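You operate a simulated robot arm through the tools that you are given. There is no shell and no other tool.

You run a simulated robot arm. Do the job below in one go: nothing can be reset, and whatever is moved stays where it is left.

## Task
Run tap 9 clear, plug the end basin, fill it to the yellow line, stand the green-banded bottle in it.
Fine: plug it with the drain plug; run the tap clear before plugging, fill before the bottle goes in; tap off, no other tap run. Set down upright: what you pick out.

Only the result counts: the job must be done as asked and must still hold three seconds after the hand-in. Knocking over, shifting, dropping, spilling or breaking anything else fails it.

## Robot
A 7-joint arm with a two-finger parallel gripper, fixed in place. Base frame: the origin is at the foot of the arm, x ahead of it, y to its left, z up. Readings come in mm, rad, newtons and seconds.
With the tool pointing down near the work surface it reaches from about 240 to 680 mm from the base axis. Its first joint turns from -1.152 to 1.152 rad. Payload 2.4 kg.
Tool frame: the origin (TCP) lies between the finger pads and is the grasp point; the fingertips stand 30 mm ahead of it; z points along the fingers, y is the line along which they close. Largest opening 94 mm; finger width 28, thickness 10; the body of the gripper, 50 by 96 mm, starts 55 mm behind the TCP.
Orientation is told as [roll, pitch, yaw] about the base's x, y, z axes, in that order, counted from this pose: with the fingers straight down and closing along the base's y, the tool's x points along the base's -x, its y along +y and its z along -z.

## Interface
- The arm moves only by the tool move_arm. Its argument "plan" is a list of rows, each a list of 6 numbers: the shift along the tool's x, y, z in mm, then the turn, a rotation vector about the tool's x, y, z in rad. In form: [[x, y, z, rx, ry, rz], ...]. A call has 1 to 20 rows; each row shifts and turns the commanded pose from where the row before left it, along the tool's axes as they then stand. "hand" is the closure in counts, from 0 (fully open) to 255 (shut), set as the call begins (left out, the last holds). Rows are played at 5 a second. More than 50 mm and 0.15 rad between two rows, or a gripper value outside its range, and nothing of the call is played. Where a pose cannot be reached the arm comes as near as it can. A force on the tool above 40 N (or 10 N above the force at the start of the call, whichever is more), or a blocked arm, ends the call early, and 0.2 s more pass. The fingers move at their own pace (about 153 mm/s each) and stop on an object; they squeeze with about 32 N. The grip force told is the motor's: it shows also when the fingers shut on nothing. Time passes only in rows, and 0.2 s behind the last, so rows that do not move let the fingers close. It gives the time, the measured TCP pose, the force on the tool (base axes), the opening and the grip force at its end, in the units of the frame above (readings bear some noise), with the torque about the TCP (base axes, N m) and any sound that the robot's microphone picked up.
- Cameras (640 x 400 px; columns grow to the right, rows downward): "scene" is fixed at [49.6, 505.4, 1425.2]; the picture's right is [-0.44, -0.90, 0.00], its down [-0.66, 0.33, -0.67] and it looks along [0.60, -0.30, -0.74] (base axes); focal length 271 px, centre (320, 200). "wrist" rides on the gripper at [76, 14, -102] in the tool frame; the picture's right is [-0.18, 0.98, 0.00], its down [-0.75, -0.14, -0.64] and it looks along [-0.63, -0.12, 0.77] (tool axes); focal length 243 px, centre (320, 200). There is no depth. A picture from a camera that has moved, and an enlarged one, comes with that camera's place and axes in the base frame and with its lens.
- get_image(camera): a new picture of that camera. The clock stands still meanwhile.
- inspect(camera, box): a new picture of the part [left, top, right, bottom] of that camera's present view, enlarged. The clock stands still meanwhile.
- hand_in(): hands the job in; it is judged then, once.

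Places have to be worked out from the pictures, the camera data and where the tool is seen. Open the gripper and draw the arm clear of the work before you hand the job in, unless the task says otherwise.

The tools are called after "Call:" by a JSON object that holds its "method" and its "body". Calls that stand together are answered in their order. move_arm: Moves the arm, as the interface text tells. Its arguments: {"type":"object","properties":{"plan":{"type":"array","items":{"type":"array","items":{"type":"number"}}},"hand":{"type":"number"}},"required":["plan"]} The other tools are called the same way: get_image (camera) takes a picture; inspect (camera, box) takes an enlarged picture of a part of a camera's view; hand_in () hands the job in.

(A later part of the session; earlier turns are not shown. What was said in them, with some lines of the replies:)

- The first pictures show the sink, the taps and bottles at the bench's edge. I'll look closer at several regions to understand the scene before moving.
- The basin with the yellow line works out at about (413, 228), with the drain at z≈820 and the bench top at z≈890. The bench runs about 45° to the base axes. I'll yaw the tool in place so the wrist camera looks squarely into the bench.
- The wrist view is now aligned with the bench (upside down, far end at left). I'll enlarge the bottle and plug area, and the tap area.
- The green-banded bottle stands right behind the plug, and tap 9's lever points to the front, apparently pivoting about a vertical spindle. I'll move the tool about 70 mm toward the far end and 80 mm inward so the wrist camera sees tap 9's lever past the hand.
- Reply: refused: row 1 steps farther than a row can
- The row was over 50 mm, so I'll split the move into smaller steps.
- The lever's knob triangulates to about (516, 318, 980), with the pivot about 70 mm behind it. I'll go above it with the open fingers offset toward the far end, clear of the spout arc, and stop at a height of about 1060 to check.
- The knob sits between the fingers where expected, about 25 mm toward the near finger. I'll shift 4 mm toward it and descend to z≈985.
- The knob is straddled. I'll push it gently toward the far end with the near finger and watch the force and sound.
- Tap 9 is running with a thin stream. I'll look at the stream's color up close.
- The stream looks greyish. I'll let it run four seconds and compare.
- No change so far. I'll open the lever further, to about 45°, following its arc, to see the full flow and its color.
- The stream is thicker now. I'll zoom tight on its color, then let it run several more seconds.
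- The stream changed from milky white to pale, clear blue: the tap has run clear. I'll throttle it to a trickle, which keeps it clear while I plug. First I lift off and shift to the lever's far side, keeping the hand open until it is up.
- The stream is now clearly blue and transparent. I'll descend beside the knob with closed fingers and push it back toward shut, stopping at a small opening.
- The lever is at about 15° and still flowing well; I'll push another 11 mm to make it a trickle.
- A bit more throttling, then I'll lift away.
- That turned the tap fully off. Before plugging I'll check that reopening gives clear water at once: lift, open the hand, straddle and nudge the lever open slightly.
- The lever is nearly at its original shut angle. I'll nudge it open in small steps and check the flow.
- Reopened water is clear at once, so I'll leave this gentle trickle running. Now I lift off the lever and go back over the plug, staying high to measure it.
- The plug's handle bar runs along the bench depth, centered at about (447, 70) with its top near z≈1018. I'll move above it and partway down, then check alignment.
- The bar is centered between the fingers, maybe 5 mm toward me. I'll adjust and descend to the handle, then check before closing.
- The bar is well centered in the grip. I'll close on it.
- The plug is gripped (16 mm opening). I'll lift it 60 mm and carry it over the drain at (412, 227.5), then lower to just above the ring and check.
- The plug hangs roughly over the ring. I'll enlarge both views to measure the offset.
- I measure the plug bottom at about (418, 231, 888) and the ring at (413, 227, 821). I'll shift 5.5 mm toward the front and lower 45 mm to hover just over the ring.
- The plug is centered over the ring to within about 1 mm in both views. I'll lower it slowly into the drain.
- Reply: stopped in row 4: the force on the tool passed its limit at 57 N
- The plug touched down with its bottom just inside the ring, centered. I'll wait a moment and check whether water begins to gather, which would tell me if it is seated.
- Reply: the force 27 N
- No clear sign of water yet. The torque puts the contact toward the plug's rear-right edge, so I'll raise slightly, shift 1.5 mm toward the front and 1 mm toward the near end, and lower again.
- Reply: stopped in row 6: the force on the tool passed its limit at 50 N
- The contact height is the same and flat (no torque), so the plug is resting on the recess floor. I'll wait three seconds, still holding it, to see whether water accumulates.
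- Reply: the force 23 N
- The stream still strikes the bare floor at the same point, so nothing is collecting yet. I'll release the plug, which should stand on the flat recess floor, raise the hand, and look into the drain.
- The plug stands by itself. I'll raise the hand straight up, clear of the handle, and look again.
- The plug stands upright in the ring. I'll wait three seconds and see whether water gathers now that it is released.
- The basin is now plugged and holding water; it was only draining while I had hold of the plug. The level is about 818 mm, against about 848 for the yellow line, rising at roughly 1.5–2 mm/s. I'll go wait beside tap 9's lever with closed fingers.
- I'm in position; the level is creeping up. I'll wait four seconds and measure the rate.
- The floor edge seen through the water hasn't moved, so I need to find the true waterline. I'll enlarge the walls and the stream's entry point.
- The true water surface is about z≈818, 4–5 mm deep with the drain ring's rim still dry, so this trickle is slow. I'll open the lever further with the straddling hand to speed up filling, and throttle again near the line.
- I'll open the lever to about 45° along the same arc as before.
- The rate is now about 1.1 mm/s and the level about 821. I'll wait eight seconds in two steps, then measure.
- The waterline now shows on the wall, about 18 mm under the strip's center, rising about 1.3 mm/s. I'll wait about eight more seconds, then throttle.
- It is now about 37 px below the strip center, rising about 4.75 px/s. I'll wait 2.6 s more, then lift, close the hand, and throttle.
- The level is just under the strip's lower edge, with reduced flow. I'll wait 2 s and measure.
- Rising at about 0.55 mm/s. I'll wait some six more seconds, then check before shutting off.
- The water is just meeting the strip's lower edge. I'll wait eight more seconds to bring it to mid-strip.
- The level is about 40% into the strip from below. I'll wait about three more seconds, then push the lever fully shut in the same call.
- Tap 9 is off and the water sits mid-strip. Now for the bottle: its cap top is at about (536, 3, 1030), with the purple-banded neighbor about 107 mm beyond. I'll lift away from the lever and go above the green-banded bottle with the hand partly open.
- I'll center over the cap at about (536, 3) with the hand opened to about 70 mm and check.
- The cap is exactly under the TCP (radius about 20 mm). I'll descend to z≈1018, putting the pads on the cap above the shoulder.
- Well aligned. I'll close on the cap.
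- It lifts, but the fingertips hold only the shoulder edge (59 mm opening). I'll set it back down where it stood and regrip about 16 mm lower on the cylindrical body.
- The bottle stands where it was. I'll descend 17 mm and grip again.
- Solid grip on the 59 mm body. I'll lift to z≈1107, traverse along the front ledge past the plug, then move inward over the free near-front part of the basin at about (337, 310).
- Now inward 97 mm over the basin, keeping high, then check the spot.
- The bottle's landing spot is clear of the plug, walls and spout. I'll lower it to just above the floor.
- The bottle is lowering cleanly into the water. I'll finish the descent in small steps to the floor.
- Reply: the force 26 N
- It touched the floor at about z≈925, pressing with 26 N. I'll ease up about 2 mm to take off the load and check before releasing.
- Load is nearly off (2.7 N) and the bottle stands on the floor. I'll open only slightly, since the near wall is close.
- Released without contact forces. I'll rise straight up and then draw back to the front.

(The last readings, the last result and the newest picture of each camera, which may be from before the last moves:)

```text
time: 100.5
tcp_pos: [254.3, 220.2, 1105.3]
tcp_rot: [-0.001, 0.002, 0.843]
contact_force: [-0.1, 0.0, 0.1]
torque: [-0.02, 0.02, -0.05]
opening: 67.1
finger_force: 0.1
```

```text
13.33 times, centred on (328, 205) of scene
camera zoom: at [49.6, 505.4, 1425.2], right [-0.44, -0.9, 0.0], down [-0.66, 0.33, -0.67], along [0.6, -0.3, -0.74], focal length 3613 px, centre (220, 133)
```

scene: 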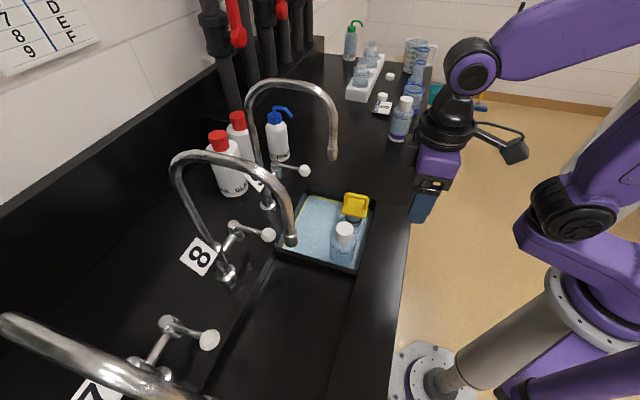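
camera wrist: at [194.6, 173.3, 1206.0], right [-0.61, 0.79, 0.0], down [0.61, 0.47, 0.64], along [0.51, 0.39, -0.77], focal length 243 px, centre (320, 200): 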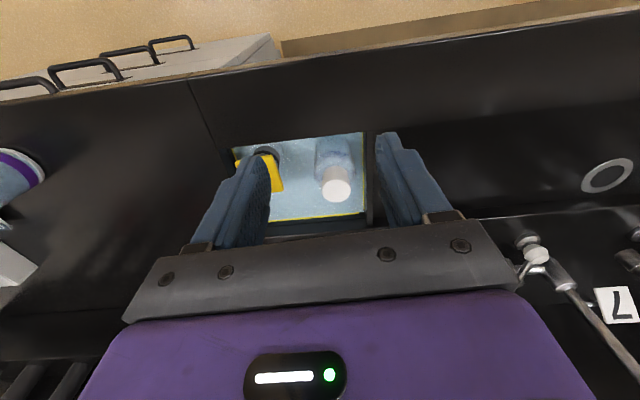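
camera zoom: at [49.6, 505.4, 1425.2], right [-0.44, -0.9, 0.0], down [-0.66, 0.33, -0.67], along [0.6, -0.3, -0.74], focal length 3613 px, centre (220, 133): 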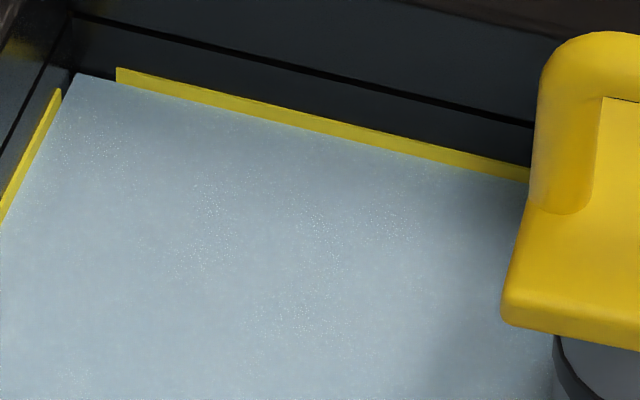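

The bottle stands upright in the basin, the water holds at mid-strip, the plug is seated and tap 9 is off. I'll open the hand fully, draw back and up, and recheck after a few seconds.

Call:
{"method": "move_arm", "body": {"plan": [[0, 0, -40, 0, 0, 0], [0, 0, -40, 0, 0, 0], [0, 0, 0, 0, 0, 0], [0, 0, 0, 0, 0, 0], [0, 0, 0, 0, 0, 0], [0, 0, 0, 0, 0, 0], [0, 0, 0, 0, 0, 0], [0, 0, 0, 0, 0, 0], [0, 0, 0, 0, 0, 0], [0, 0, 0, 0, 0, 0], [0, 0, 0, 0, 0, 0], [0, 0, 0, 0, 0, 0]], "hand": 0}}

Call:
{"method": "get_image", "body": {"camera": "scene"}}

Call:
{"method": "inspect", "body": {"camera": "scene", "box": [270, 140, 390, 280]}}

```text
time: 103.1
tcp_pos: [255.4, 219.6, 1184.2]
tcp_rot: [-0.002, -0.001, 0.842]
contact_force: [-0.4, 0.5, 0.9]
torque: [-0.01, 0.0, 0.03]
opening: 94.1
finger_force: 0.1
```

```text
taken
```

scene: 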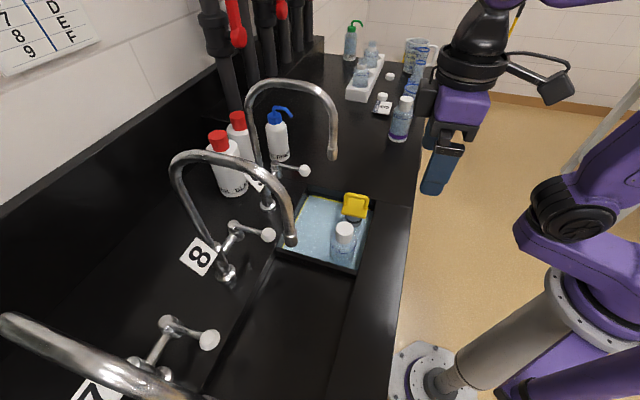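

```text
2.86 times, centred on (330, 210) of scene
camera zoom: at [49.6, 505.4, 1425.2], right [-0.44, -0.9, 0.0], down [-0.66, 0.33, -0.67], along [0.6, -0.3, -0.74], focal length 774 px, centre (291, 171)
```

zoom: 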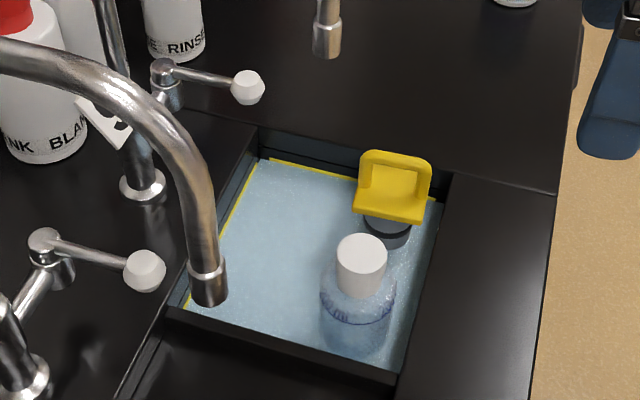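

Everything is steady: the tap is off, the water is at the yellow line, the plug is in, the bottle is upright, and the arm is clear with the hand open. I'm handing in the job.

Call:
{"method": "hand_in", "body": {}}

```text
The job is handed in.
```

I did the job in the order asked and handed it in. I haven't been told the verdict.

- **Tap 9:** I ran it until the stream changed from milky white to clear. That took about 10 seconds, before the plug went in. It's off now, and no other tap was run.
- **Plug:** the drain plug is seated in the end basin. The water level held steady after I shut the tap.
- **Water:** it's filled to about the middle of the yellow line, and that was done before the bottle went in.
- **Bottle:** the green-banded bottle stands upright in the basin. I first gripped it too high, so I set it back on the bench and gripped it lower.

Nothing else was knocked, moved or spilled that I could see. The arm is clear with the gripper open.
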